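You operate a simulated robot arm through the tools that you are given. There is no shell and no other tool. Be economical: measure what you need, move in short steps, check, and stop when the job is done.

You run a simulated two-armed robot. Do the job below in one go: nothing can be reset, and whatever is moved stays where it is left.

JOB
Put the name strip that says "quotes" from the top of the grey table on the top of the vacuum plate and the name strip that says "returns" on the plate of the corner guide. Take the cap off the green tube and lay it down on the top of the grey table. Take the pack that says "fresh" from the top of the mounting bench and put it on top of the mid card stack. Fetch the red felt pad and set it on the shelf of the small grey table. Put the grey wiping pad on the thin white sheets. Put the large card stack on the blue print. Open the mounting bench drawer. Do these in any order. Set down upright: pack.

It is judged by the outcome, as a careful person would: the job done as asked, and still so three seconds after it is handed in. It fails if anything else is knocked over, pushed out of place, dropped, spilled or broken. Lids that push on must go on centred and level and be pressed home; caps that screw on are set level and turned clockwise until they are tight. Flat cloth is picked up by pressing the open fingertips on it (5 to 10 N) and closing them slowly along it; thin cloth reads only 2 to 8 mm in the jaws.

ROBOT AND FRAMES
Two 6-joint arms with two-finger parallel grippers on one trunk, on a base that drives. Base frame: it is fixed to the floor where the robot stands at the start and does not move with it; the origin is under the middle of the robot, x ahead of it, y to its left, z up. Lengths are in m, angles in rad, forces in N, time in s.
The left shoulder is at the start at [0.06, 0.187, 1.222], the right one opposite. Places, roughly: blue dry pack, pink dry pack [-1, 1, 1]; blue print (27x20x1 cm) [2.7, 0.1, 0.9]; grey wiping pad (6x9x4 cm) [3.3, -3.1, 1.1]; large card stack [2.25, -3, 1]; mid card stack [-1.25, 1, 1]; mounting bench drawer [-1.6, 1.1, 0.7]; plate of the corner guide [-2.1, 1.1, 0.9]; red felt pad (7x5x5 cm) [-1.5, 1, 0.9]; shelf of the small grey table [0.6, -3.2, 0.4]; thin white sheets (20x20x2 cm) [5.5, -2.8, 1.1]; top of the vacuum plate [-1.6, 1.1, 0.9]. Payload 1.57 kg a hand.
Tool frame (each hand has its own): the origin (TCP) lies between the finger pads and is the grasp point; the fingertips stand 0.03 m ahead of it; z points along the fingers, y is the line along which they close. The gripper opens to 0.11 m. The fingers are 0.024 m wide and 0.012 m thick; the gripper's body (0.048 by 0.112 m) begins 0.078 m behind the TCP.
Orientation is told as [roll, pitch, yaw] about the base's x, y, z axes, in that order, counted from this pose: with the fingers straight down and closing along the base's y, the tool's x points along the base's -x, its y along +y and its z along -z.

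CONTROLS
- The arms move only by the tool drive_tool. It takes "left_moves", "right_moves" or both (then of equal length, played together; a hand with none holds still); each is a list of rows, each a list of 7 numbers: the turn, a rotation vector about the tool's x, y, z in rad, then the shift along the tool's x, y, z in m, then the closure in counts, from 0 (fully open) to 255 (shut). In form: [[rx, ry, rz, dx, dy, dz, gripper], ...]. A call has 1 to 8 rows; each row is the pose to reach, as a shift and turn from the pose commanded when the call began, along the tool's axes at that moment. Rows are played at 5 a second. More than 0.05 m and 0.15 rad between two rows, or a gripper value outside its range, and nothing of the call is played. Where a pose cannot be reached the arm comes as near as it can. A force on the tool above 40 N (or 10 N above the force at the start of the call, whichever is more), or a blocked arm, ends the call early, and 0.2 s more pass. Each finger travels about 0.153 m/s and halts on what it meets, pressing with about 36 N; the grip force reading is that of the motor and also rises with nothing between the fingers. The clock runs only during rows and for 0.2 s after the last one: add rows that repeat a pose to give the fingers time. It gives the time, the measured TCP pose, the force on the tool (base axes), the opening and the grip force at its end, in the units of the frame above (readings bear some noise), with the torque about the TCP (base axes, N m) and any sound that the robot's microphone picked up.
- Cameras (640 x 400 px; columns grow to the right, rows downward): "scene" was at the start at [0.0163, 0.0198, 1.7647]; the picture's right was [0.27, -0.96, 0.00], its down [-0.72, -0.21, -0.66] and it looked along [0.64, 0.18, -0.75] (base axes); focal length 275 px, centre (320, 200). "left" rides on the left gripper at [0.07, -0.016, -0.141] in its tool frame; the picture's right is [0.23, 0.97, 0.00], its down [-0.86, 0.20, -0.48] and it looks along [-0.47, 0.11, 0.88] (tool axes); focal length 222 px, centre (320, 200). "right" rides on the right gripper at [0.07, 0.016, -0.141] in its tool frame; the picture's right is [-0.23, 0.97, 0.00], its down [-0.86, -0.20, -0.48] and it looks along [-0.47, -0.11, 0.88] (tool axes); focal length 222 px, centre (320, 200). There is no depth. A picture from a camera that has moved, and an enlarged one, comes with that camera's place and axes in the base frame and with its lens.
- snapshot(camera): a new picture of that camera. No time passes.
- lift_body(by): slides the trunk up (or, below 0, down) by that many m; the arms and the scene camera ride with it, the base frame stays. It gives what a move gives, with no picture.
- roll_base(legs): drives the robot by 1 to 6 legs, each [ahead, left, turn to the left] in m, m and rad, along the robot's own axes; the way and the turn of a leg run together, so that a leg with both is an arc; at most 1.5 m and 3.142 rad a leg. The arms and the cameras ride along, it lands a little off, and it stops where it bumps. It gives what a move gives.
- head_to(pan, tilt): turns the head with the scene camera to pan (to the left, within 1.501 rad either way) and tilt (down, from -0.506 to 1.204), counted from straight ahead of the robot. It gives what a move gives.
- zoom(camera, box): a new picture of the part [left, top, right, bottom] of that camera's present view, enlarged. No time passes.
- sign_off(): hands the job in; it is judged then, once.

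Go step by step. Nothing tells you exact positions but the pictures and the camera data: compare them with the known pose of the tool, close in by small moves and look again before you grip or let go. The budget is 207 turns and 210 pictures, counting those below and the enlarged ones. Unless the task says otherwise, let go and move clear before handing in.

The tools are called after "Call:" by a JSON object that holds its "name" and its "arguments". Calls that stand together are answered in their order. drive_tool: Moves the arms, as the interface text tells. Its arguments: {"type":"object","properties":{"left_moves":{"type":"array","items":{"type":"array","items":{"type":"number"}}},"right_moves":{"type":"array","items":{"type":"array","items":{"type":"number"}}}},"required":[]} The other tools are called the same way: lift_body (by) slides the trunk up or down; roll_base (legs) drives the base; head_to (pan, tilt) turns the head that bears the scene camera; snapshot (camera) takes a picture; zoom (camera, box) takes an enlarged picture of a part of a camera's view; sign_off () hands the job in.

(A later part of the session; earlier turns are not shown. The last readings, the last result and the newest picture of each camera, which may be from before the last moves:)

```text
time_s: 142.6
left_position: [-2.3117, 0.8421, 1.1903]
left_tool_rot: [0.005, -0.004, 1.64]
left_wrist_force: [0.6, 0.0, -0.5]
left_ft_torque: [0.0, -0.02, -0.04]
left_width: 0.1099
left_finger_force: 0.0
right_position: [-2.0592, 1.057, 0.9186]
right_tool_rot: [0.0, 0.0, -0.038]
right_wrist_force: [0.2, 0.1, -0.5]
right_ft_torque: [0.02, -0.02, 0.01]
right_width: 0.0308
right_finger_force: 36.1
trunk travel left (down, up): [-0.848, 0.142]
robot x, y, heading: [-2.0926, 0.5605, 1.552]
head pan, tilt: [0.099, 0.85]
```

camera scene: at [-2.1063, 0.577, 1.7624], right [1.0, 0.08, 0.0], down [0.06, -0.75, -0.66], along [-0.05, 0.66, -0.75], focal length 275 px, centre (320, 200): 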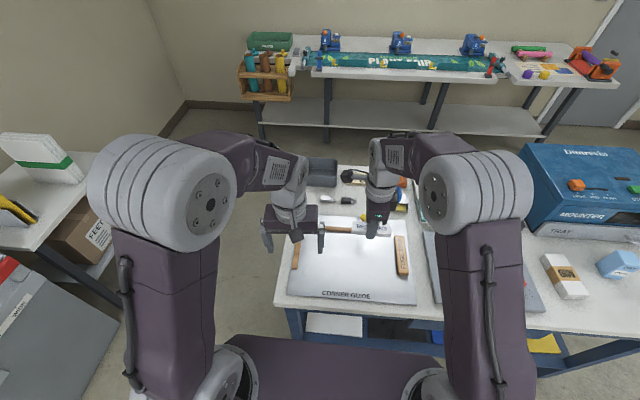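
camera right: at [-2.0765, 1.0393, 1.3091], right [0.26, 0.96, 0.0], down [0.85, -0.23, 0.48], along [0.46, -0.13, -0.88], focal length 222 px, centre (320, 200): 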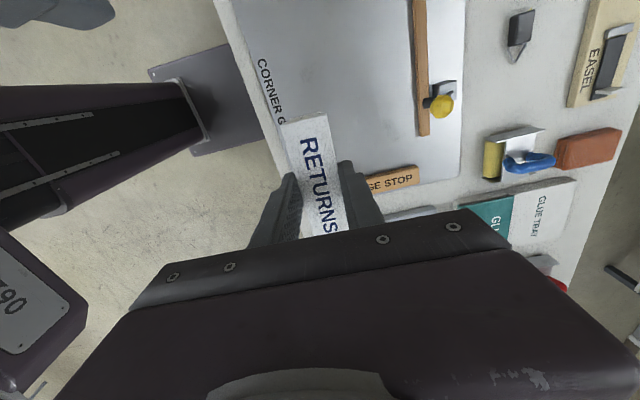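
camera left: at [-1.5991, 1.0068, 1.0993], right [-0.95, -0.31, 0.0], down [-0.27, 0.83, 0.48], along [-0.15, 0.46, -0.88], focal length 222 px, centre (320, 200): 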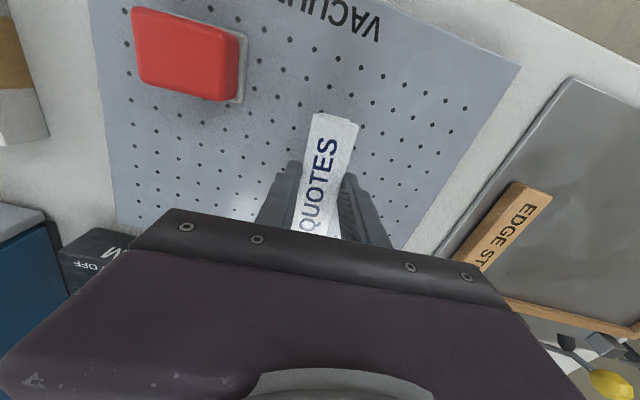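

Call:
{"name": "drive_tool", "arguments": {"right_moves": [[0, 0, 0, 0, 0, 0.004, 215], [0, 0, 0, 0, 0, 0.008, 215], [0, 0, 0, 0, 0, 0.01, 215]]}}

Call:
{"name": "drive_tool", "arguments": {"right_moves": [[0, 0, 0, 0, 0, 0.003, 215], [0, 0, 0, 0, 0, 0.005, 215]]}}

Call:
{"name": "zoom", "arguments": {"camera": "scene", "box": [260, 190, 440, 310]}}

```text
time_s: 143.4
left_position: [-2.3116, 0.8429, 1.19]
left_tool_rot: [0.005, -0.005, 1.638]
left_wrist_force: [0.5, 0.6, 0.8]
left_ft_torque: [-0.01, 0.01, -0.04]
left_width: 0.11
left_finger_force: 0.1
right_position: [-2.0592, 1.0572, 0.9089]
right_tool_rot: [-0.002, 0.0, -0.035]
right_wrist_force: [-0.9, -0.4, -0.6]
right_ft_torque: [0.0, 0.02, 0.01]
right_width: 0.0308
right_finger_force: 36.4
trunk travel left (down, up): [-0.848, 0.142]
robot x, y, heading: [-2.0993, 0.5612, 1.552]
head pan, tilt: [0.099, 0.85]
```

```text
time_s: 144.0
left_position: [-2.3105, 0.8434, 1.1899]
left_tool_rot: [0.005, -0.003, 1.639]
left_wrist_force: [0.1, -0.7, 0.3]
left_ft_torque: [-0.04, 0.02, -0.03]
left_width: 0.1099
left_finger_force: 0.1
right_position: [-2.0579, 1.0577, 0.9038]
right_tool_rot: [0.0, 0.001, -0.033]
right_wrist_force: [-0.3, 0.1, -0.2]
right_ft_torque: [0.03, 0.0, 0.0]
right_width: 0.0306
right_finger_force: 35.8
trunk travel left (down, up): [-0.848, 0.142]
robot x, y, heading: [-2.0973, 0.5588, 1.553]
head pan, tilt: [0.099, 0.85]
```

```text
3.33 times, centred on (350, 250) of scene
camera zoom: at [-2.1049, 0.5751, 1.7624], right [1.0, 0.08, 0.0], down [0.06, -0.75, -0.66], along [-0.05, 0.66, -0.75], focal length 917 px, centre (220, 33)
```

zoom: 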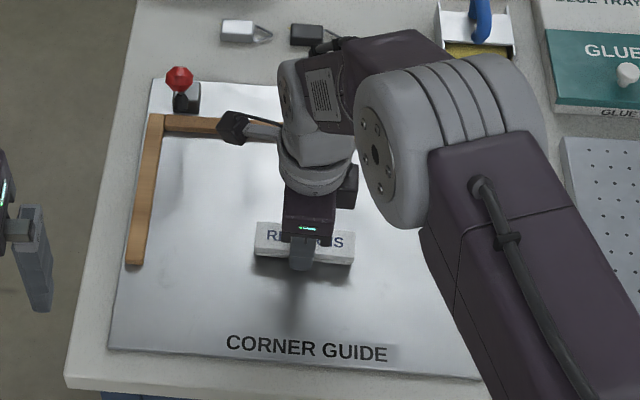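

Nearly there; a few more millimetres.

Call:
{"name": "drive_tool", "arguments": {"right_moves": [[0, 0, 0, 0, 0, 0.003, 215], [0, 0, 0, 0, 0, 0.006, 215], [0, 0, 0, 0, 0, 0.008, 215]]}}

Call:
{"name": "drive_tool", "arguments": {"right_moves": [[0, 0, 0, 0, 0, 0.002, 215], [0, 0, 0, 0, 0, 0.004, 215]]}}

```text
time_s: 144.8
left_position: [-2.3121, 0.8399, 1.192]
left_tool_rot: [0.005, -0.009, 1.639]
left_wrist_force: [1.0, -0.8, 0.1]
left_ft_torque: [-0.03, 0.01, -0.01]
left_width: 0.1098
left_finger_force: 0.1
right_position: [-2.0586, 1.0579, 0.8989]
right_tool_rot: [0.007, 0.002, -0.035]
right_wrist_force: [3.1, 1.0, 27.8]
right_ft_torque: [-0.01, -0.33, 0.04]
right_width: 0.0309
right_finger_force: 35.5
trunk travel left (down, up): [-0.848, 0.142]
robot x, y, heading: [-2.1024, 0.5557, 1.558]
head pan, tilt: [0.099, 0.85]
```

```text
time_s: 145.2
left_position: [-2.3107, 0.8394, 1.1911]
left_tool_rot: [0.005, -0.007, 1.638]
left_wrist_force: [0.5, 0.0, -0.2]
left_ft_torque: [-0.01, -0.01, -0.02]
left_width: 0.1103
left_finger_force: 0.1
right_position: [-2.0595, 1.0587, 0.8989]
right_tool_rot: [0.007, 0.003, -0.037]
right_wrist_force: [2.8, -7.6, 19.5]
right_ft_torque: [-0.4, 0.05, 0.01]
right_width: 0.0307
right_finger_force: 36.1
trunk travel left (down, up): [-0.848, 0.142]
robot x, y, heading: [-2.1009, 0.5584, 1.554]
head pan, tilt: [0.099, 0.85]
stopped in row 2 (right hand): the force on the tool passed its limit (the readings are from after the stop); the commanded pose is now the measured one
```

Contact made. Release and rise.

Call:
{"name": "drive_tool", "arguments": {"right_moves": [[0, 0, 0, 0, 0, -0.001, 200], [0, 0, 0, 0, 0, -0.001, 170], [0, 0, 0, 0, 0, -0.001, 145], [0, 0, 0, 0, 0, -0.03, 140], [0, 0, 0, 0, 0, -0.07, 140], [0, 0, 0, 0, 0, -0.12, 140], [0, 0, 0, 0, 0, -0.17, 100], [0, 0, 0, 0, 0, -0.22, 50]]}}

Call:
{"name": "zoom", "arguments": {"camera": "scene", "box": [260, 190, 440, 310]}}

```text
time_s: 147.0
left_position: [-2.3119, 0.842, 1.1894]
left_tool_rot: [0.006, -0.005, 1.638]
left_wrist_force: [0.3, -0.2, -0.1]
left_ft_torque: [0.0, 0.03, -0.05]
left_width: 0.11
left_finger_force: 0.0
right_position: [-2.058, 1.0572, 1.1169]
right_tool_rot: [0.004, 0.003, -0.037]
right_wrist_force: [0.3, -0.5, 0.1]
right_ft_torque: [0.01, 0.03, -0.02]
right_width: 0.0885
right_finger_force: 0.0
trunk travel left (down, up): [-0.848, 0.142]
robot x, y, heading: [-2.0954, 0.5604, 1.556]
head pan, tilt: [0.099, 0.85]
```

```text
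3.33 times, centred on (350, 250) of scene
camera zoom: at [-2.1046, 0.5736, 1.7624], right [1.0, 0.08, 0.0], down [0.06, -0.75, -0.66], along [-0.05, 0.66, -0.75], focal length 917 px, centre (220, 33)
```

zoom: 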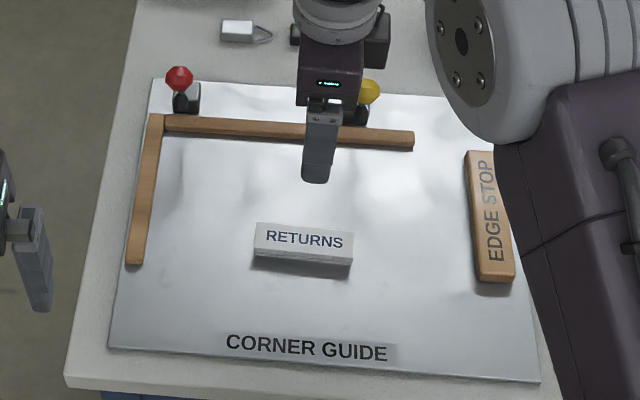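

"Returns" lies on the corner guide plate. Next, the blue "fresh" pack: retract, slide right to about x −1.25.

Call:
{"name": "drive_tool", "arguments": {"right_moves": [[0, 0, 0, 0, -0.03, -0.03, 0], [0, 0, 0, 0, -0.06, -0.06, 0], [0, 0, 0, 0, -0.1, -0.08, 0], [0, 0, 0, 0, -0.14, -0.08, 0]]}}

Call:
{"name": "roll_base", "arguments": {"legs": [[0, -0.85, 0.01]]}}

Call:
{"name": "head_to", "arguments": {"pan": 0, "tilt": 0.95}}

Call:
{"name": "snapshot", "arguments": {"camera": "scene"}}

Call:
{"name": "snapshot", "arguments": {"camera": "right"}}

```text
time_s: 148.0
left_position: [-2.3116, 0.8413, 1.1908]
left_tool_rot: [0.005, -0.003, 1.64]
left_wrist_force: [0.0, -0.6, 0.5]
left_ft_torque: [0.01, 0.0, 0.0]
left_width: 0.1101
left_finger_force: 0.0
right_position: [-2.0632, 0.9153, 1.1977]
right_tool_rot: [0.006, 0.002, -0.037]
right_wrist_force: [-0.7, -0.8, -0.5]
right_ft_torque: [0.03, -0.02, -0.01]
right_width: 0.11
right_finger_force: 0.0
trunk travel left (down, up): [-0.848, 0.142]
robot x, y, heading: [-2.0991, 0.5575, 1.554]
head pan, tilt: [0.099, 0.85]
```

```text
time_s: 152.6
left_position: [-1.4509, 0.8291, 1.1912]
left_tool_rot: [0.002, -0.003, 1.643]
left_wrist_force: [0.3, 0.6, -0.6]
left_ft_torque: [-0.01, 0.0, 0.03]
left_width: 0.1102
left_finger_force: 0.0
right_position: [-1.2037, 0.9057, 1.197]
right_tool_rot: [0.004, 0.0, -0.033]
right_wrist_force: [0.3, -0.4, -0.4]
right_ft_torque: [-0.02, -0.04, -0.01]
right_width: 0.1099
right_finger_force: 0.0
trunk travel left (down, up): [-0.848, 0.142]
robot x, y, heading: [-1.2362, 0.5438, 1.554]
head pan, tilt: [0.099, 0.85]
```

```text
time_s: 153.3
left_position: [-1.4494, 0.8296, 1.1897]
left_tool_rot: [0.004, -0.003, 1.642]
left_wrist_force: [-0.2, 0.3, 0.0]
left_ft_torque: [0.0, -0.02, 0.0]
left_width: 0.11
left_finger_force: 0.1
right_position: [-1.2035, 0.9052, 1.1971]
right_tool_rot: [0.006, 0.001, -0.032]
right_wrist_force: [0.1, -0.5, 0.1]
right_ft_torque: [0.04, -0.01, -0.02]
right_width: 0.1101
right_finger_force: 0.1
trunk travel left (down, up): [-0.848, 0.142]
robot x, y, heading: [-1.2381, 0.5475, 1.559]
head pan, tilt: [0.0, 0.949]
```

```text
127 pictures are left
camera scene: at [-1.2358, 0.5568, 1.7549], right [1.0, -0.01, 0.0], down [-0.01, -0.81, -0.58], along [0.01, 0.58, -0.81], focal length 275 px, centre (320, 200)
```

scene: 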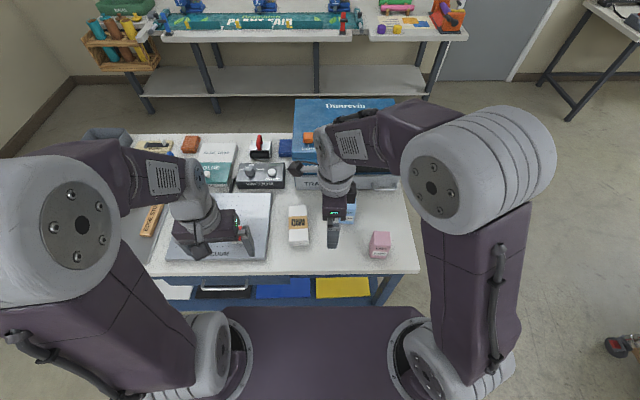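

```text
126 pictures are left
camera right: at [-1.2726, 0.9232, 1.3372], right [0.26, 0.97, 0.0], down [0.85, -0.23, 0.48], along [0.46, -0.12, -0.88], focal length 222 px, centre (320, 200)
```

right: 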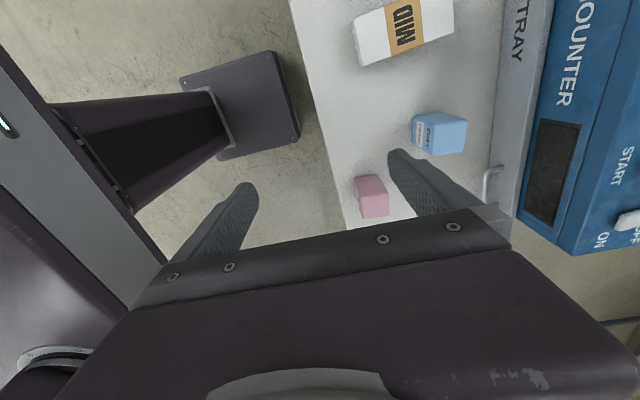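

The pack is near (−1.135, 1.12). I'll turn the right hand so it closes along x and bring it above the pack.

Call:
{"name": "drive_tool", "arguments": {"right_moves": [[0, 0, -0.15, -0.006, 0.02, 0, 0], [0, 0, -0.3, -0.012, 0.04, 0, 0], [0, 0, -0.45, -0.018, 0.06, 0, 0], [0, 0, -0.6, -0.024, 0.08, 0, 0], [0, 0, -0.75, -0.03, 0.1, 0, 0], [0, 0, -0.9, -0.036, 0.12, 0, 0], [0, 0, -1.05, -0.042, 0.14, 0, 0], [0, 0, -1.2, -0.048, 0.16, 0, 0]]}}

Call:
{"name": "drive_tool", "arguments": {"right_moves": [[0, 0, -0.15, -0.02, -0.01, 0.02, 0], [0, 0, -0.3, -0.04, -0.01, 0.04, 0], [0, 0, -0.39, -0.06, -0.01, 0.06, 0], [0, 0, -0.39, -0.06, -0.01, 0.06, 0]]}}

Call:
{"name": "snapshot", "arguments": {"camera": "right"}}

```text
time_s: 155.1
left_position: [-1.4504, 0.8302, 1.1898]
left_tool_rot: [0.006, -0.002, 1.644]
left_wrist_force: [0.6, -0.5, -0.2]
left_ft_torque: [-0.02, 0.0, -0.03]
left_width: 0.1098
left_finger_force: 0.0
right_position: [-1.1489, 1.064, 1.1953]
right_tool_rot: [0.002, -0.003, 1.17]
right_wrist_force: [0.7, 0.2, 0.1]
right_ft_torque: [0.0, -0.01, -0.01]
right_width: 0.1099
right_finger_force: 0.1
trunk travel left (down, up): [-0.848, 0.142]
robot x, y, heading: [-1.2354, 0.547, 1.56]
head pan, tilt: [0.0, 0.949]
```

```text
time_s: 156.1
left_position: [-1.4509, 0.8288, 1.1897]
left_tool_rot: [0.005, -0.003, 1.642]
left_wrist_force: [-0.3, 0.2, -0.7]
left_ft_torque: [0.01, -0.02, -0.03]
left_width: 0.11
left_finger_force: 0.1
right_position: [-1.1167, 1.1143, 1.1384]
right_tool_rot: [0.001, -0.005, 1.557]
right_wrist_force: [-0.3, -0.3, 0.4]
right_ft_torque: [0.0, -0.01, 0.0]
right_width: 0.11
right_finger_force: 0.1
trunk travel left (down, up): [-0.848, 0.142]
robot x, y, heading: [-1.2357, 0.5438, 1.556]
head pan, tilt: [0.0, 0.949]
```

```text
125 pictures are left
camera right: at [-1.1332, 1.0433, 1.2778], right [-0.97, 0.24, 0.0], down [0.21, 0.85, 0.48], along [0.11, 0.47, -0.88], focal length 222 px, centre (320, 200)
```

right: 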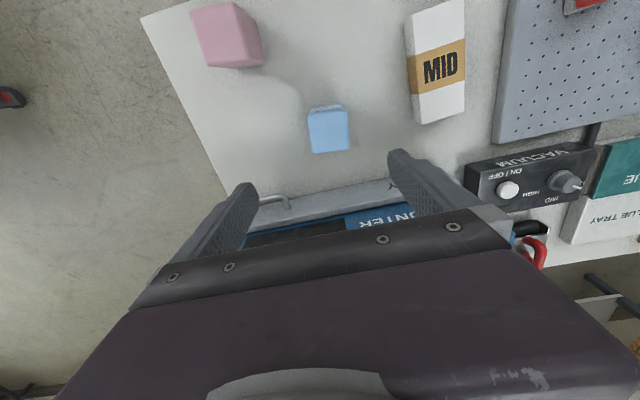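

Pack is centred within 15 mm. Correct and descend, then grip.

Call:
{"name": "drive_tool", "arguments": {"right_moves": [[0, 0, 0, -0.003, 0.008, 0.045, 0], [0, 0, 0, -0.006, 0.0153, 0.09, 0], [0, 0, 0, -0.006, 0.0153, 0.135, 0], [0, 0, 0, -0.006, 0.0153, 0.175, 0], [0, 0, 0, -0.006, 0.0153, 0.21, 0], [0, 0, 0, -0.006, 0.0153, 0.235, 0]]}}

Call:
{"name": "snapshot", "arguments": {"camera": "right"}}

```text
time_s: 157.5
left_position: [-1.4498, 0.8296, 1.1902]
left_tool_rot: [0.003, -0.004, 1.643]
left_wrist_force: [-0.2, 0.0, -1.0]
left_ft_torque: [0.0, 0.02, -0.02]
left_width: 0.1098
left_finger_force: 0.0
right_position: [-1.1316, 1.1102, 0.9062]
right_tool_rot: [0.001, -0.004, 1.556]
right_wrist_force: [0.0, 0.1, 0.8]
right_ft_torque: [0.0, -0.05, 0.02]
right_width: 0.1098
right_finger_force: 0.0
right hand out of reach, approached as far as the arm can: row 5, 6
trunk travel left (down, up): [-0.848, 0.142]
robot x, y, heading: [-1.2379, 0.5473, 1.553]
head pan, tilt: [0.0, 0.949]
```

```text
124 pictures are left
camera right: at [-1.1488, 1.0398, 1.0479], right [-0.97, 0.24, 0.0], down [0.21, 0.85, 0.48], along [0.11, 0.47, -0.88], focal length 222 px, centre (320, 200)
```

right: 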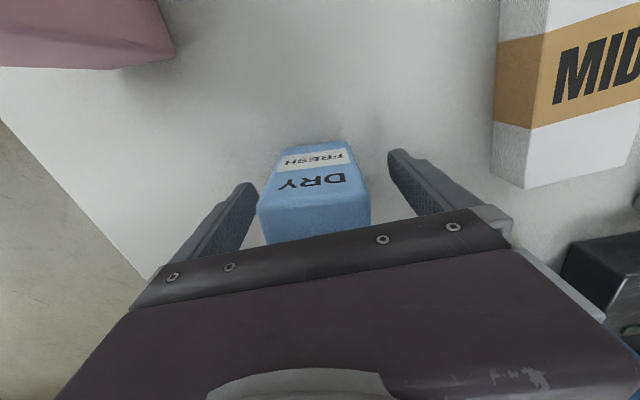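

Between the fingers. Close and lift.

Call:
{"name": "drive_tool", "arguments": {"right_moves": [[0, 0, 0, 0, 0, 0, 50], [0, 0, 0, 0, 0, 0, 80], [0, 0, 0, 0, 0, 0, 105], [0, 0, 0, 0, 0, 0, 125], [0, 0, 0, 0, 0, 0, 140], [0, 0, 0, 0, 0, 0, 140]]}}

Call:
{"name": "drive_tool", "arguments": {"right_moves": [[0, 0, 0, 0, 0, -0.03, 150], [0, 0, 0, 0, 0, -0.06, 150], [0, 0, 0, 0, 0, -0.09, 150], [0, 0, 0, 0, 0, -0.12, 150]]}}

Call:
{"name": "snapshot", "arguments": {"camera": "right"}}

Call:
{"name": "snapshot", "arguments": {"camera": "scene"}}

```text
time_s: 158.9
left_position: [-1.4506, 0.8295, 1.1903]
left_tool_rot: [0.006, -0.002, 1.642]
left_wrist_force: [1.1, 0.3, -0.7]
left_ft_torque: [-0.04, 0.01, 0.02]
left_width: 0.1099
left_finger_force: 0.1
right_position: [-1.131, 1.1102, 0.9091]
right_tool_rot: [0.002, -0.004, 1.555]
right_wrist_force: [0.5, -0.3, 0.9]
right_ft_torque: [0.07, -0.08, -0.04]
right_width: 0.0555
right_finger_force: 35.9
trunk travel left (down, up): [-0.848, 0.142]
robot x, y, heading: [-1.2356, 0.5445, 1.554]
head pan, tilt: [0.0, 0.949]
```

```text
time_s: 159.9
left_position: [-1.4517, 0.8286, 1.1916]
left_tool_rot: [0.005, -0.005, 1.641]
left_wrist_force: [-0.7, 0.3, -0.8]
left_ft_torque: [0.04, -0.01, -0.01]
left_width: 0.1102
left_finger_force: 0.1
right_position: [-1.1317, 1.1086, 1.0271]
right_tool_rot: [0.002, -0.006, 1.557]
right_wrist_force: [-0.2, 1.0, -1.8]
right_ft_torque: [0.0, -0.03, 0.01]
right_width: 0.0559
right_finger_force: 36.0
trunk travel left (down, up): [-0.848, 0.142]
robot x, y, heading: [-1.2382, 0.543, 1.56]
head pan, tilt: [0.0, 0.949]
```

```text
123 pictures are left
camera right: at [-1.1487, 1.0393, 1.1669], right [-0.97, 0.24, 0.0], down [0.21, 0.85, 0.48], along [0.11, 0.47, -0.88], focal length 222 px, centre (320, 200)
```

right: 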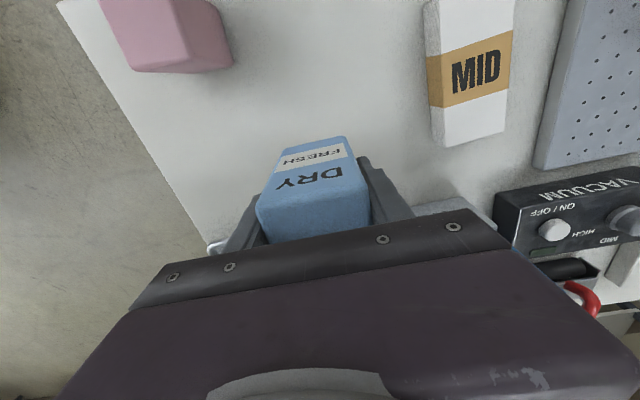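

```text
122 pictures are left
camera scene: at [-1.2358, 0.5565, 1.7549], right [1.0, -0.01, 0.0], down [-0.01, -0.81, -0.58], along [0.01, 0.58, -0.81], focal length 275 px, centre (320, 200)
```

scene: 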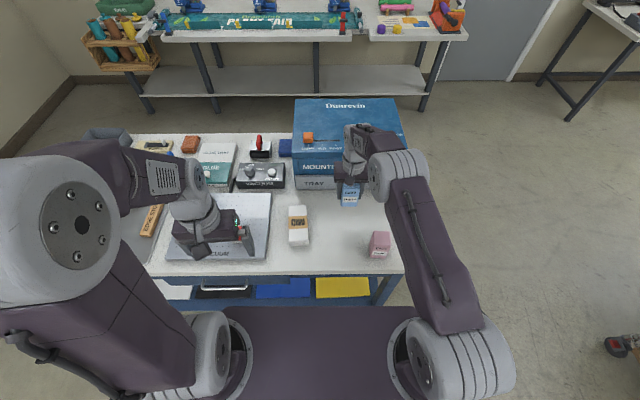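

Carry the pack over the mid stack (top ≈0.89 at (−1.303, 1.067)).

Call:
{"name": "drive_tool", "arguments": {"right_moves": [[0, 0, 0, 0.01, 0.035, 0, 150], [0, 0, 0, 0.02, 0.07, 0, 150], [0, 0, 0, 0.03, 0.105, 0, 150], [0, 0, 0, 0.042, 0.14, 0, 150], [0, 0, 0, 0.052, 0.171, 0, 150], [0, 0, 0, 0.052, 0.171, 0.03, 150], [0, 0, 0, 0.052, 0.171, 0.055, 150]]}}

Call:
{"name": "snapshot", "arguments": {"camera": "right"}}

Call:
{"name": "zoom", "arguments": {"camera": "scene", "box": [240, 150, 380, 270]}}

```text
time_s: 161.5
left_position: [-1.4514, 0.8296, 1.19]
left_tool_rot: [0.004, -0.003, 1.642]
left_wrist_force: [0.2, -0.3, 0.8]
left_ft_torque: [-0.04, 0.02, -0.04]
left_width: 0.11
left_finger_force: 0.1
right_position: [-1.3034, 1.06, 0.9717]
right_tool_rot: [0.001, -0.006, 1.556]
right_wrist_force: [0.7, -0.1, -3.0]
right_ft_torque: [0.0, 0.0, -0.01]
right_width: 0.0556
right_finger_force: 36.2
trunk travel left (down, up): [-0.848, 0.142]
robot x, y, heading: [-1.2398, 0.5467, 1.553]
head pan, tilt: [0.0, 0.949]
```

```text
121 pictures are left
camera right: at [-1.3211, 0.9899, 1.112], right [-0.97, 0.24, 0.0], down [0.21, 0.85, 0.48], along [0.11, 0.47, -0.88], focal length 222 px, centre (320, 200)
```

right: 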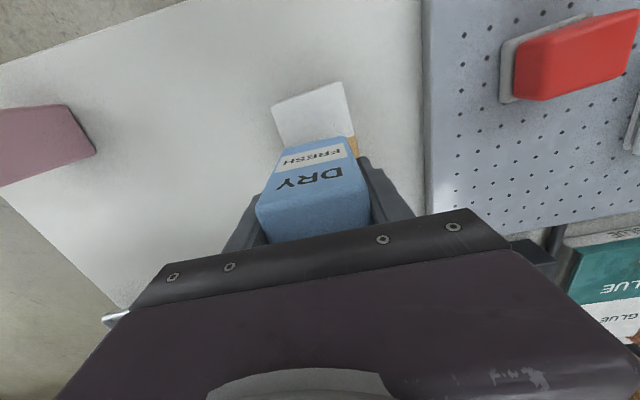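

```text
3.33 times, centred on (310, 210) of scene
camera zoom: at [-1.2354, 0.5581, 1.7549], right [1.0, -0.01, 0.0], down [-0.01, -0.81, -0.58], along [0.01, 0.58, -0.81], focal length 917 px, centre (353, 167)
```

zoom: 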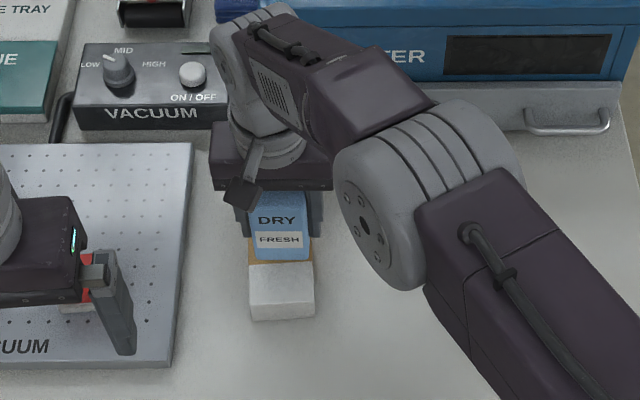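

Aligned with the stack. Lower gently.

Call:
{"name": "drive_tool", "arguments": {"right_moves": [[0, 0, 0, 0, 0, 0.006, 150], [0, 0, 0, 0, 0, 0.012, 150], [0, 0, 0, 0, 0, 0.018, 150], [0, 0, 0, 0, 0, 0.024, 150]]}}

Call:
{"name": "drive_tool", "arguments": {"right_moves": [[0, 0, 0, 0, 0, 0.003, 150], [0, 0, 0, 0, 0, 0.006, 150]]}}

```text
time_s: 162.5
left_position: [-1.4515, 0.8289, 1.1905]
left_tool_rot: [0.006, -0.004, 1.643]
left_wrist_force: [0.0, -0.2, -0.5]
left_ft_torque: [-0.05, 0.01, 0.02]
left_width: 0.1098
left_finger_force: 0.1
right_position: [-1.3013, 1.0601, 0.9477]
right_tool_rot: [0.002, -0.005, 1.558]
right_wrist_force: [-0.1, 0.2, -2.6]
right_ft_torque: [-0.03, -0.03, 0.03]
right_width: 0.0559
right_finger_force: 35.8
trunk travel left (down, up): [-0.848, 0.142]
robot x, y, heading: [-1.2324, 0.5452, 1.555]
head pan, tilt: [0.0, 0.949]
```

```text
time_s: 163.1
left_position: [-1.4499, 0.8271, 1.1921]
left_tool_rot: [0.005, -0.005, 1.642]
left_wrist_force: [-0.4, 0.8, 0.1]
left_ft_torque: [0.02, 0.0, 0.04]
left_width: 0.11
left_finger_force: 0.1
right_position: [-1.3033, 1.0605, 0.9455]
right_tool_rot: [0.003, -0.011, 1.556]
right_wrist_force: [1.9, 1.0, 27.2]
right_ft_torque: [-0.6, -0.63, 0.04]
right_width: 0.0557
right_finger_force: 36.0
trunk travel left (down, up): [-0.848, 0.142]
robot x, y, heading: [-1.2403, 0.5485, 1.559]
head pan, tilt: [0.0, 0.949]
```

Call:
{"name": "drive_tool", "arguments": {"right_moves": [[0, 0, 0, 0, 0, -0.004, 140], [0, 0, 0, 0, 0, -0.004, 120], [0, 0, 0, 0, 0, -0.004, 100], [0, 0, 0, 0, 0, -0.004, 75], [0, 0, 0, 0, 0, -0.03, 75], [0, 0, 0, 0, 0, -0.07, 60], [0, 0, 0, 0, 0, -0.12, 60], [0, 0, 0, 0.03, 0, -0.16, 0]]}}

Call:
{"name": "snapshot", "arguments": {"camera": "right"}}

Call:
{"name": "zoom", "arguments": {"camera": "scene", "box": [150, 130, 420, 300]}}

```text
time_s: 164.9
left_position: [-1.4496, 0.8268, 1.192]
left_tool_rot: [0.005, -0.006, 1.642]
left_wrist_force: [0.1, 0.5, -0.1]
left_ft_torque: [-0.01, 0.0, 0.01]
left_width: 0.1102
left_finger_force: 0.1
right_position: [-1.3025, 1.028, 1.1024]
right_tool_rot: [0.003, -0.006, 1.557]
right_wrist_force: [0.0, -0.1, -0.5]
right_ft_torque: [0.02, -0.01, 0.01]
right_width: 0.1098
right_finger_force: 0.0
trunk travel left (down, up): [-0.848, 0.142]
robot x, y, heading: [-1.2376, 0.5431, 1.557]
head pan, tilt: [0.0, 0.949]
```

```text
119 pictures are left
camera right: at [-1.3192, 0.9571, 1.2427], right [-0.97, 0.24, 0.0], down [0.21, 0.85, 0.48], along [0.11, 0.47, -0.88], focal length 222 px, centre (320, 200)
```

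right: 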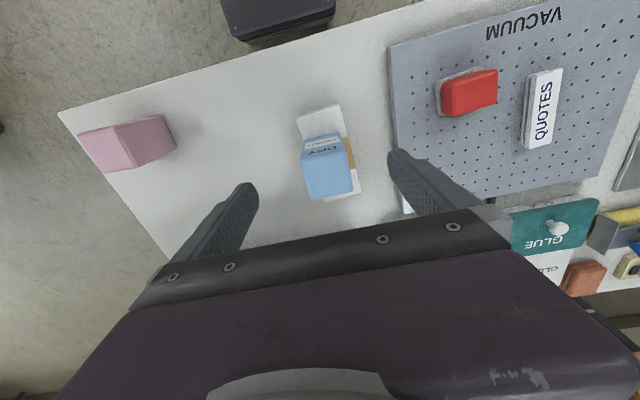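

```text
2.35 times, centred on (285, 215) of scene
camera zoom: at [-1.2357, 0.5538, 1.7549], right [1.0, -0.01, 0.0], down [-0.01, -0.81, -0.58], along [0.01, 0.58, -0.81], focal length 647 px, centre (402, 165)
```

zoom: 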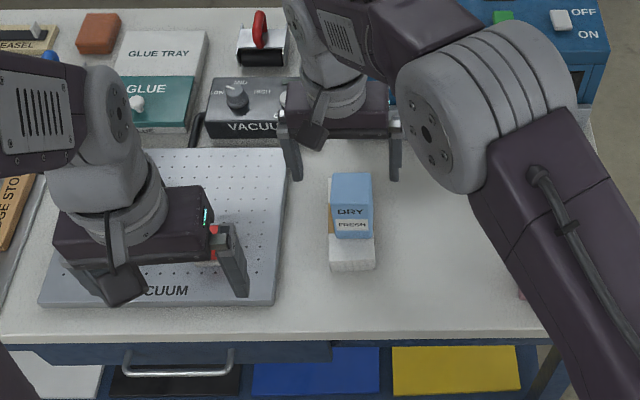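

The pack stands on the mid stack. Next the drawer: I'll back off and look at its handle.

Call:
{"name": "drive_tool", "arguments": {"right_moves": [[0, 0, 0, 0.04, 0, -0.02, 0], [0, 0, 0, 0.08, 0, -0.04, 0], [0, 0, 0, 0.11, 0, -0.05, 0]]}}

Call:
{"name": "roll_base", "arguments": {"legs": [[-0.4, 0, 0.015], [0, 0.2, 0]]}}

Call:
{"name": "head_to", "arguments": {"pan": 0.2, "tilt": 0.85}}

Call:
{"name": "snapshot", "arguments": {"camera": "scene"}}

Call:
{"name": "snapshot", "arguments": {"camera": "left"}}

```text
time_s: 165.7
left_position: [-1.4502, 0.8293, 1.1907]
left_tool_rot: [0.005, -0.004, 1.642]
left_wrist_force: [-0.5, 0.0, -1.1]
left_ft_torque: [0.0, 0.03, 0.03]
left_width: 0.1101
left_finger_force: 0.0
right_position: [-1.3019, 0.9171, 1.1523]
right_tool_rot: [0.0, -0.005, 1.559]
right_wrist_force: [0.4, 0.5, -0.2]
right_ft_torque: [0.01, 0.01, 0.0]
right_width: 0.1101
right_finger_force: 0.1
trunk travel left (down, up): [-0.848, 0.142]
robot x, y, heading: [-1.2388, 0.5452, 1.554]
head pan, tilt: [0.0, 0.949]
```

```text
time_s: 169.3
left_position: [-1.6545, 0.4255, 1.1914]
left_tool_rot: [0.006, -0.003, 1.662]
left_wrist_force: [-0.2, -0.1, 0.7]
left_ft_torque: [0.0, 0.03, -0.02]
left_width: 0.1097
left_finger_force: 0.1
right_position: [-1.507, 0.5185, 1.1513]
right_tool_rot: [0.003, -0.005, 1.579]
right_wrist_force: [0.5, -0.6, -0.4]
right_ft_torque: [0.03, 0.01, 0.0]
right_width: 0.1099
right_finger_force: 0.1
trunk travel left (down, up): [-0.848, 0.142]
robot x, y, heading: [-1.4392, 0.145, 1.58]
head pan, tilt: [0.0, 0.949]
```

```text
time_s: 170.1
left_position: [-1.6581, 0.4251, 1.1905]
left_tool_rot: [0.002, -0.004, 1.661]
left_wrist_force: [-0.4, -0.1, 0.5]
left_ft_torque: [0.0, 0.0, 0.02]
left_width: 0.1102
left_finger_force: 0.0
right_position: [-1.5115, 0.5179, 1.1518]
right_tool_rot: [0.001, -0.005, 1.576]
right_wrist_force: [-0.5, 0.2, 0.0]
right_ft_torque: [0.0, -0.01, 0.0]
right_width: 0.11
right_finger_force: 0.0
trunk travel left (down, up): [-0.848, 0.142]
robot x, y, heading: [-1.4343, 0.1465, 1.577]
head pan, tilt: [0.201, 0.85]
```

```text
117 pictures are left
camera scene: at [-1.4531, 0.1606, 1.7624], right [0.98, 0.21, 0.0], down [0.15, -0.74, -0.66], along [-0.14, 0.65, -0.75], focal length 275 px, centre (320, 200)
```

scene: 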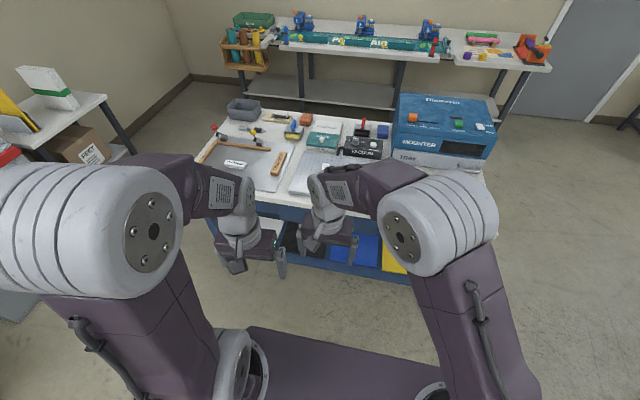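

```text
116 pictures are left
camera left: at [-1.6343, 0.3564, 1.3331], right [-0.95, -0.31, 0.0], down [-0.27, 0.83, 0.48], along [-0.15, 0.46, -0.88], focal length 222 px, centre (320, 200)
```

left: 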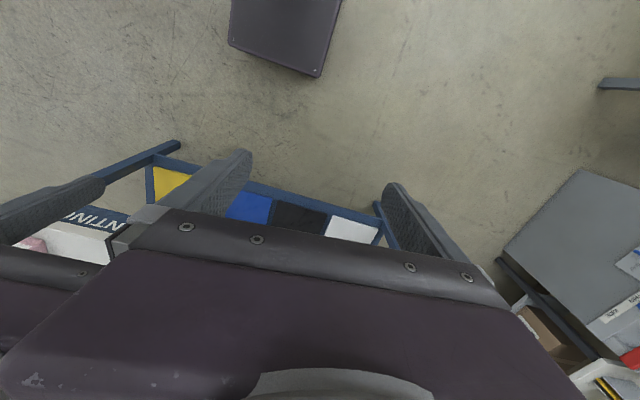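

The arms block the view. I'll lower the trunk, shift the right hand aside and pitch the left hand forward.

Call:
{"name": "lift_body", "arguments": {"by": -0.3}}

Call:
{"name": "drive_tool", "arguments": {"left_moves": [[0, -0.15, 0, 0.0, 0, 0.0, 0], [0, -0.3, 0, 0, 0, 0.0, 0], [0, -0.45, 0, 0, 0, 0, 0], [0, -0.6, 0, 0, 0, 0, 0], [0, -0.75, 0, 0, 0, 0, 0], [0, -0.9, 0, 0, 0, 0, 0], [0, -1.05, 0, 0, 0, 0, 0], [0, -1.2, 0, 0, 0, 0, 0]], "right_moves": [[0, 0, 0, 0, -0.03, 0, 0], [0, 0, 0, 0, -0.06, 0, 0], [0, 0, 0, 0, -0.09, 0, 0], [0, 0, 0, 0, -0.12, 0, 0], [0, 0, 0, 0, -0.15, 0, 0], [0, 0, 0, 0, -0.18, 0, 0], [0, 0, 0, 0, -0.21, 0, 0], [0, 0, 0, 0, -0.24, 0, 0]]}}

Call:
{"name": "snapshot", "arguments": {"camera": "left"}}

Call:
{"name": "snapshot", "arguments": {"camera": "scene"}}

```text
time_s: 173.1
left_position: [-1.6571, 0.4244, 0.89]
left_tool_rot: [0.005, -0.004, 1.66]
left_wrist_force: [0.2, 0.0, -0.1]
left_ft_torque: [-0.02, 0.03, 0.04]
left_width: 0.1099
left_finger_force: 0.0
right_position: [-1.5108, 0.5174, 0.8523]
right_tool_rot: [0.002, -0.005, 1.578]
right_wrist_force: [0.2, 0.0, 0.3]
right_ft_torque: [-0.03, -0.02, 0.02]
right_width: 0.1101
right_finger_force: 0.1
trunk travel left (down, up): [-0.548, 0.442]
robot x, y, heading: [-1.4389, 0.1454, 1.577]
head pan, tilt: [0.201, 0.85]
```

```text
time_s: 174.9
left_position: [-1.6923, 0.6182, 1.0419]
left_tool_rot: [0.019, -1.197, 1.638]
left_wrist_force: [0.1, 0.2, -0.6]
left_ft_torque: [-0.04, -0.04, -0.01]
left_width: 0.1098
left_finger_force: 0.1
left hand out of reach, approached as far as the arm can: row 1, 2, 3, 4, 5, 6, 7, 8
right_position: [-1.2711, 0.5218, 0.8506]
right_tool_rot: [0.002, -0.001, 1.578]
right_wrist_force: [-0.5, 1.5, -0.5]
right_ft_torque: [-0.01, 0.02, -0.03]
right_width: 0.1099
right_finger_force: 0.2
trunk travel left (down, up): [-0.548, 0.442]
robot x, y, heading: [-1.4344, 0.1461, 1.574]
head pan, tilt: [0.201, 0.85]
```

```text
115 pictures are left
camera left: at [-1.6623, 0.4628, 1.0293], right [-0.96, -0.17, -0.2], down [-0.18, -0.15, 0.97], along [-0.19, 0.97, 0.11], focal length 222 px, centre (320, 200)
```

left: 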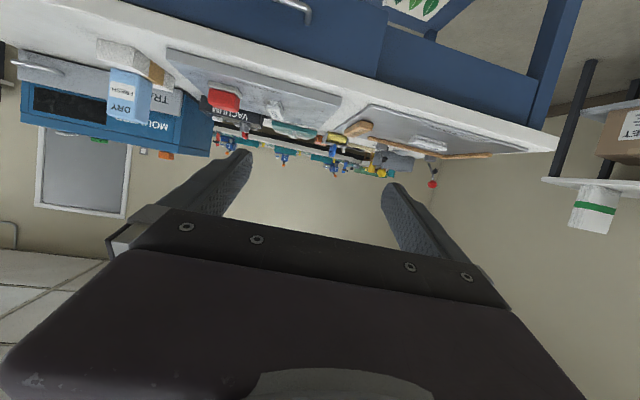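

```text
114 pictures are left
camera scene: at [-1.4528, 0.1649, 1.4624], right [0.98, 0.21, 0.0], down [0.16, -0.74, -0.66], along [-0.14, 0.64, -0.75], focal length 275 px, centre (320, 200)
```

scene: 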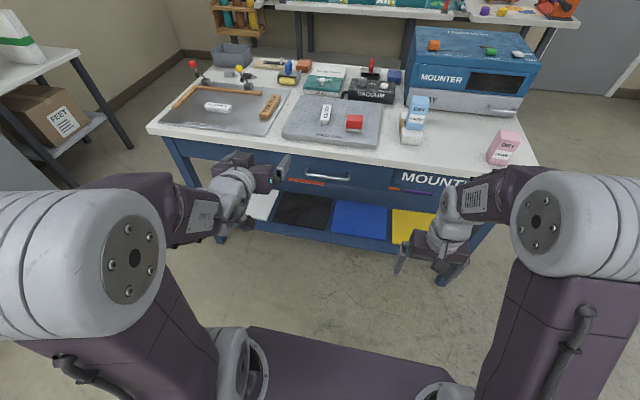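

Call:
{"name": "zoom", "arguments": {"camera": "scene", "box": [260, 130, 440, 230]}}

```text
3.56 times, centred on (350, 180) of scene
camera zoom: at [-1.4528, 0.1649, 1.4624], right [0.98, 0.21, 0.0], down [0.16, -0.74, -0.66], along [-0.14, 0.64, -0.75], focal length 978 px, centre (213, 271)
```

zoom: 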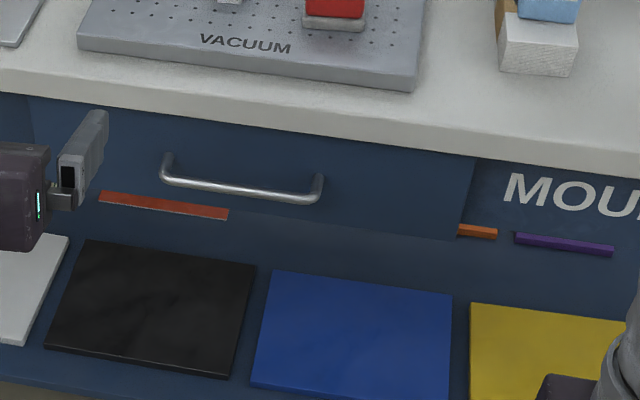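

The handle bar is at about (−1.59, 0.92, 0.72). Move the left hand to a pre-grasp pose in front of it and level.

Call:
{"name": "drive_tool", "arguments": {"left_moves": [[0, -0.05, 0, 0.028, -0.014, 0.02, 0], [0, -0.1, 0, 0.056, -0.028, 0.05, 0], [0, -0.15, 0, 0.085, -0.042, 0.08, 0], [0, -0.2, 0, 0.113, -0.055, 0.11, 0], [0, -0.25, 0, 0.141, -0.069, 0.14, 0], [0, -0.3, 0, 0.17, -0.083, 0.168, 0], [0, -0.34, 0, 0.198, -0.097, 0.196, 0], [0, -0.374, 0, 0.226, -0.111, 0.223, 0]]}}

Call:
{"name": "drive_tool", "arguments": {"left_moves": [[0, 0, 0.15, 0, 0, 0, 0], [0, 0, 0.3, 0, 0, 0, 0], [0, 0, 0.45, 0, 0, 0, 0], [0, 0, 0.6, 0, 0, 0, 0], [0, 0, 0.75, 0, 0, 0, 0], [0, 0, 0.9, 0, 0, 0, 0], [0, 0, 1.05, 0, 0, 0, 0], [0, 0, 1.2, 0, 0, 0, 0]]}}

Call:
{"name": "snapshot", "arguments": {"camera": "scene"}}

Call:
{"name": "snapshot", "arguments": {"camera": "left"}}

```text
time_s: 176.7
left_position: [-1.7205, 0.7847, 0.7489]
left_tool_rot: [-1.605, -1.469, -3.109]
left_wrist_force: [-1.4, 0.5, -0.5]
left_ft_torque: [0.02, -0.03, 0.02]
left_width: 0.1099
left_finger_force: 0.1
left hand out of reach, approached as far as the arm can: row 1, 2, 3, 4, 5, 6, 7, 8
right_position: [-1.2729, 0.5201, 0.8516]
right_tool_rot: [0.001, -0.004, 1.577]
right_wrist_force: [-0.3, 0.3, 1.1]
right_ft_torque: [-0.02, -0.01, -0.02]
right_width: 0.1099
right_finger_force: 0.1
trunk travel left (down, up): [-0.548, 0.442]
robot x, y, heading: [-1.4368, 0.1472, 1.577]
head pan, tilt: [0.201, 0.85]
```

```text
time_s: 178.5
left_position: [-1.7198, 0.7851, 0.7489]
left_tool_rot: [-1.601, -1.472, -3.115]
left_wrist_force: [-0.7, 0.0, 0.3]
left_ft_torque: [-0.01, 0.02, -0.05]
left_width: 0.1101
left_finger_force: 0.1
left hand out of reach, approached as far as the arm can: row 1, 2, 3, 4, 5, 6, 7, 8
right_position: [-1.2713, 0.5204, 0.8514]
right_tool_rot: [0.002, -0.003, 1.577]
right_wrist_force: [0.2, -0.1, -0.1]
right_ft_torque: [0.0, 0.01, -0.02]
right_width: 0.11
right_finger_force: 0.0
trunk travel left (down, up): [-0.548, 0.442]
robot x, y, heading: [-1.4421, 0.143, 1.576]
head pan, tilt: [0.201, 0.85]
```

```text
112 pictures are left
camera scene: at [-1.4524, 0.1607, 1.4624], right [0.98, 0.21, 0.0], down [0.15, -0.74, -0.66], along [-0.14, 0.65, -0.75], focal length 275 px, centre (320, 200)
```

scene: 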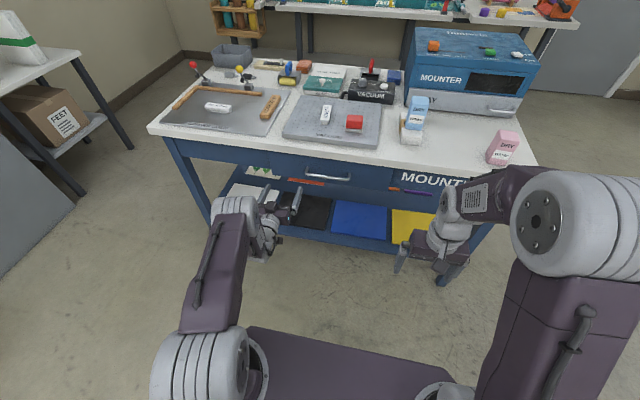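

```text
111 pictures are left
camera left: at [-1.6974, 0.6427, 0.6828], right [-0.95, 0.0, -0.32], down [-0.28, -0.48, 0.83], along [-0.15, 0.88, 0.46], focal length 222 px, centre (320, 200)
```

left: 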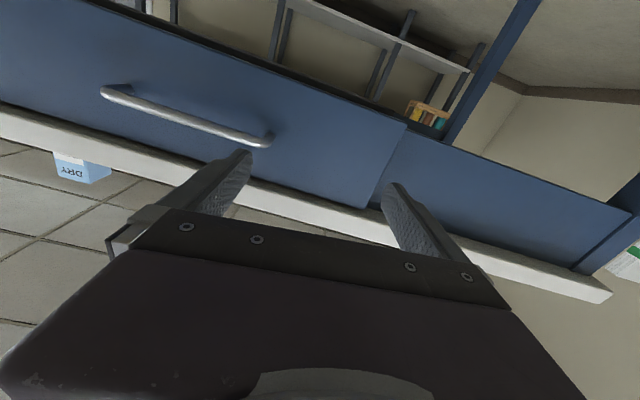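

Roll that way is not reachable; I'll shift the base right 0.14 and try rolling the other way.

Call:
{"name": "roll_base", "arguments": {"legs": [[0, -0.14, 0]]}}

Call:
{"name": "drive_tool", "arguments": {"left_moves": [[0, 0, -0.15, 0, 0, -0.01, 60], [0, 0, -0.3, 0, 0, -0.02, 60], [0, 0, -0.45, 0, 0, -0.03, 60], [0, 0, -0.6, 0, 0, -0.03, 60], [0, 0, -0.75, 0, 0, -0.03, 60], [0, 0, -0.9, 0, 0, -0.03, 60], [0, 0, -1.05, 0, 0, -0.03, 60], [0, 0, -1.2, 0, 0, -0.03, 60]]}}

Call:
{"name": "snapshot", "arguments": {"camera": "scene"}}

Call:
{"name": "snapshot", "arguments": {"camera": "left"}}

```text
time_s: 179.8
left_position: [-1.5819, 0.7839, 0.7498]
left_tool_rot: [-1.6, -1.474, -3.113]
left_wrist_force: [0.1, -0.3, -0.1]
left_ft_torque: [0.03, 0.03, 0.04]
left_width: 0.1102
left_finger_force: 0.1
right_position: [-1.1313, 0.5224, 0.8517]
right_tool_rot: [0.0, -0.005, 1.58]
right_wrist_force: [0.7, -0.1, -0.1]
right_ft_torque: [-0.03, 0.04, 0.01]
right_width: 0.1102
right_finger_force: 0.0
trunk travel left (down, up): [-0.548, 0.442]
robot x, y, heading: [-1.2958, 0.1486, 1.579]
head pan, tilt: [0.201, 0.85]
```

```text
time_s: 181.6
left_position: [-1.5817, 0.7541, 0.7494]
left_tool_rot: [-1.574, -0.268, -3.14]
left_wrist_force: [0.8, 0.5, 0.2]
left_ft_torque: [0.01, 0.01, -0.02]
left_width: 0.0843
left_finger_force: 0.0
right_position: [-1.1315, 0.5221, 0.8523]
right_tool_rot: [0.002, -0.005, 1.581]
right_wrist_force: [0.2, -0.7, 0.4]
right_ft_torque: [0.03, 0.02, 0.01]
right_width: 0.1101
right_finger_force: 0.1
trunk travel left (down, up): [-0.548, 0.442]
robot x, y, heading: [-1.2977, 0.1479, 1.583]
head pan, tilt: [0.201, 0.85]
```

```text
110 pictures are left
camera scene: at [-1.3124, 0.1618, 1.4624], right [0.98, 0.21, 0.0], down [0.16, -0.73, -0.66], along [-0.14, 0.65, -0.75], focal length 275 px, centre (320, 200)
```

scene: 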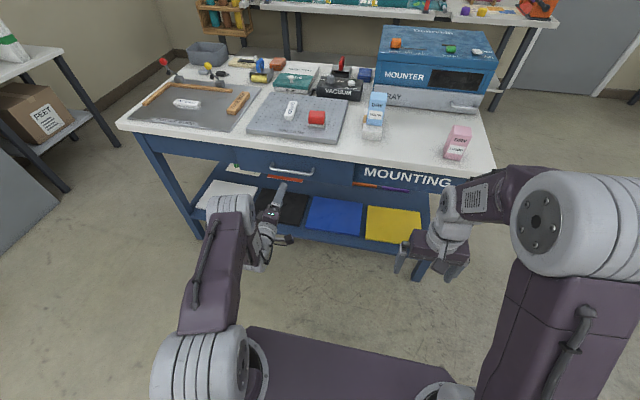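

```text
109 pictures are left
camera left: at [-1.5102, 0.6126, 0.7477], right [-0.04, 0.0, -1.0], down [-0.88, -0.48, 0.03], along [-0.48, 0.88, 0.02], focal length 222 px, centre (320, 200)
```

left: 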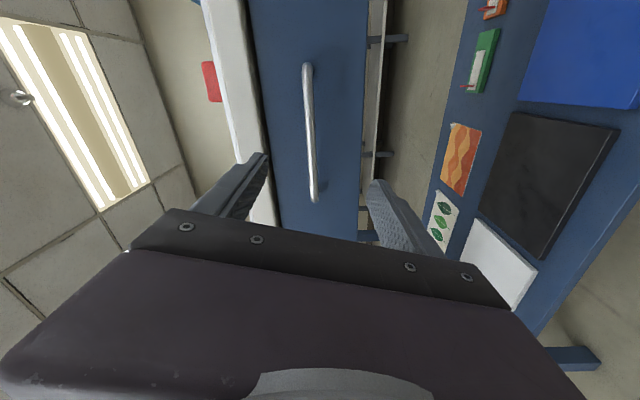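

Rolled nicely; the bar is between the fingers in view. Finish the roll, centre on the bar (z≈0.762) and close in.

Call:
{"name": "drive_tool", "arguments": {"left_moves": [[0, 0, -0.14, 0.002, -0.007, 0.015, 80], [0, 0, -0.268, 0.003, -0.014, 0.03, 110], [0, 0, -0.268, 0.003, -0.014, 0.06, 110], [0, 0, -0.268, 0.003, -0.014, 0.09, 110], [0, 0, -0.268, 0.003, -0.014, 0.1, 110]]}}

Call:
{"name": "snapshot", "arguments": {"camera": "left"}}

Call:
{"name": "zoom", "arguments": {"camera": "scene", "box": [200, 130, 360, 240]}}

```text
time_s: 182.8
left_position: [-1.5862, 0.8548, 0.762]
left_tool_rot: [-1.572, -0.003, 3.13]
left_wrist_force: [-0.5, -0.5, -0.5]
left_ft_torque: [0.0, 0.01, 0.0]
left_width: 0.0626
left_finger_force: 0.1
left hand out of reach, approached as far as the arm can: row 3, 4, 5
right_position: [-1.1333, 0.5226, 0.851]
right_tool_rot: [0.002, -0.005, 1.579]
right_wrist_force: [0.0, -1.0, 0.5]
right_ft_torque: [-0.02, 0.0, 0.03]
right_width: 0.1098
right_finger_force: 0.0
trunk travel left (down, up): [-0.548, 0.442]
robot x, y, heading: [-1.3013, 0.1462, 1.579]
head pan, tilt: [0.201, 0.85]
```

```text
108 pictures are left
camera left: at [-1.517, 0.7116, 0.7787], right [0.22, 0.0, -0.97], down [-0.86, -0.47, -0.2], along [-0.46, 0.88, -0.11], focal length 222 px, centre (320, 200)
```

left: 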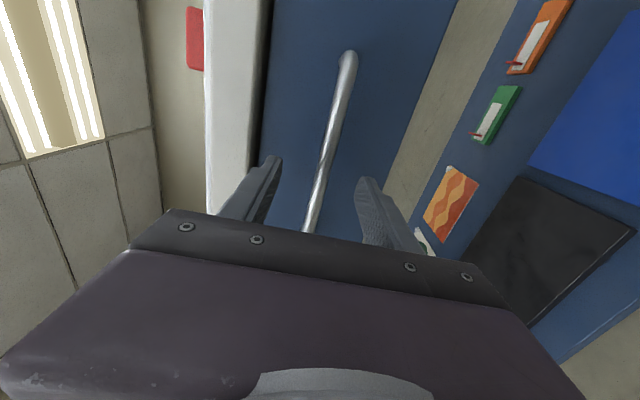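

```text
3.64 times, centred on (280, 185) of scene
camera zoom: at [-1.3124, 0.1618, 1.4624], right [0.98, 0.21, 0.0], down [0.16, -0.73, -0.66], along [-0.14, 0.65, -0.75], focal length 1000 px, centre (466, 254)
```

zoom: 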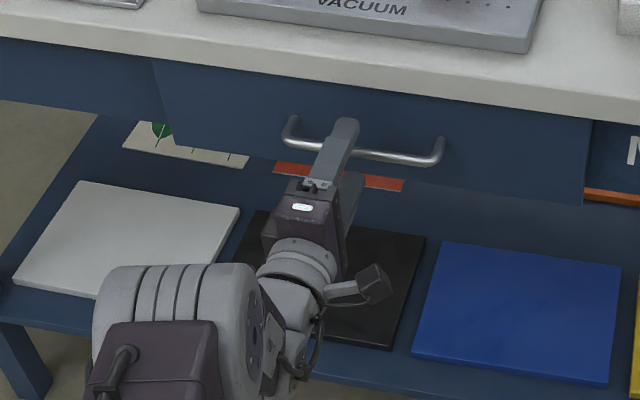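

Arm is at full stretch; roll the base ahead 3 cm.

Call:
{"name": "roll_base", "arguments": {"legs": [[0.03, 0, 0]]}}

Call:
{"name": "zoom", "arguments": {"camera": "scene", "box": [220, 130, 340, 210]}}

Call:
{"name": "snapshot", "arguments": {"camera": "left"}}

```text
time_s: 183.8
left_position: [-1.5851, 0.8847, 0.7605]
left_tool_rot: [-1.575, -0.003, 3.131]
left_wrist_force: [-0.6, -0.3, -0.3]
left_ft_torque: [0.02, 0.01, -0.02]
left_width: 0.0627
left_finger_force: 0.2
right_position: [-1.1331, 0.554, 0.8513]
right_tool_rot: [0.001, -0.004, 1.582]
right_wrist_force: [-0.9, -1.1, -0.7]
right_ft_torque: [0.0, 0.0, -0.01]
right_width: 0.11
right_finger_force: 0.1
trunk travel left (down, up): [-0.548, 0.442]
robot x, y, heading: [-1.2983, 0.1794, 1.584]
head pan, tilt: [0.201, 0.85]
stopped in leg 1: the force on the tool passed its limit (the readings are from after the stop); the commanded pose is now the measured one
```

```text
5.00 times, centred on (280, 170) of scene
camera zoom: at [-1.3125, 0.193, 1.4624], right [0.98, 0.21, 0.0], down [0.16, -0.73, -0.66], along [-0.14, 0.65, -0.75], focal length 1375 px, centre (520, 350)
```

zoom: 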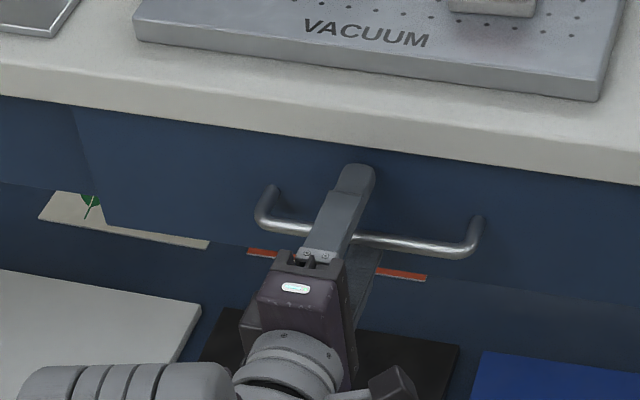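

```text
105 pictures are left
camera left: at [-1.5171, 0.7409, 0.7778], right [0.22, 0.0, -0.97], down [-0.86, -0.47, -0.2], along [-0.46, 0.88, -0.1], focal length 222 px, centre (320, 200)
```

left: 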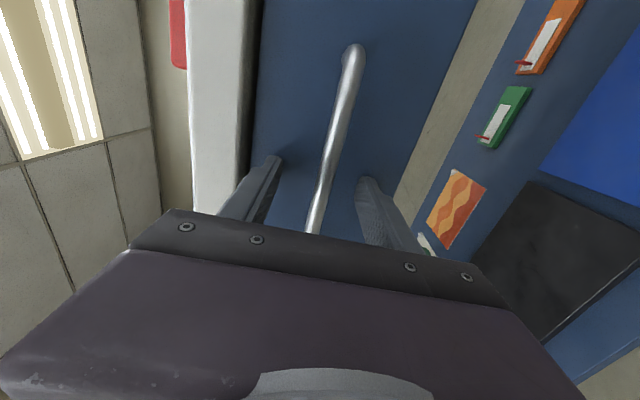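

The fingertips touch the drawer face with the bar between them. Close on it.

Call:
{"name": "drive_tool", "arguments": {"left_moves": [[0, 0, 0, 0, 0, -0.004, 140], [0, 0, 0, 0, 0, -0.004, 170], [0, 0, 0, 0, 0, -0.004, 200], [0, 0, 0, 0, 0, -0.004, 225], [0, 0, 0, 0, 0, -0.004, 240], [0, 0, 0, 0, 0, -0.004, 240]]}}

Call:
{"name": "zoom", "arguments": {"camera": "scene", "box": [220, 130, 340, 210]}}

```text
time_s: 185.2
left_position: [-1.5866, 0.8813, 0.7595]
left_tool_rot: [-1.575, -0.004, 3.128]
left_wrist_force: [0.6, -0.8, -2.9]
left_ft_torque: [0.0, -0.26, 0.12]
left_width: 0.0118
left_finger_force: 29.1
right_position: [-1.1335, 0.5531, 0.8504]
right_tool_rot: [0.001, -0.005, 1.579]
right_wrist_force: [0.6, 0.3, -0.2]
right_ft_torque: [0.0, 0.02, -0.03]
right_width: 0.1098
right_finger_force: 0.1
trunk travel left (down, up): [-0.548, 0.442]
robot x, y, heading: [-1.2982, 0.1747, 1.582]
head pan, tilt: [0.201, 0.85]
```

```text
5.00 times, centred on (280, 170) of scene
camera zoom: at [-1.3128, 0.1934, 1.4624], right [0.98, 0.21, 0.0], down [0.16, -0.73, -0.66], along [-0.14, 0.65, -0.75], focal length 1375 px, centre (520, 350)
```

zoom: 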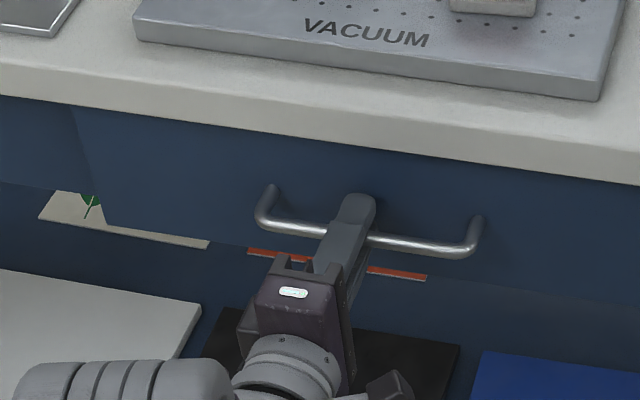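

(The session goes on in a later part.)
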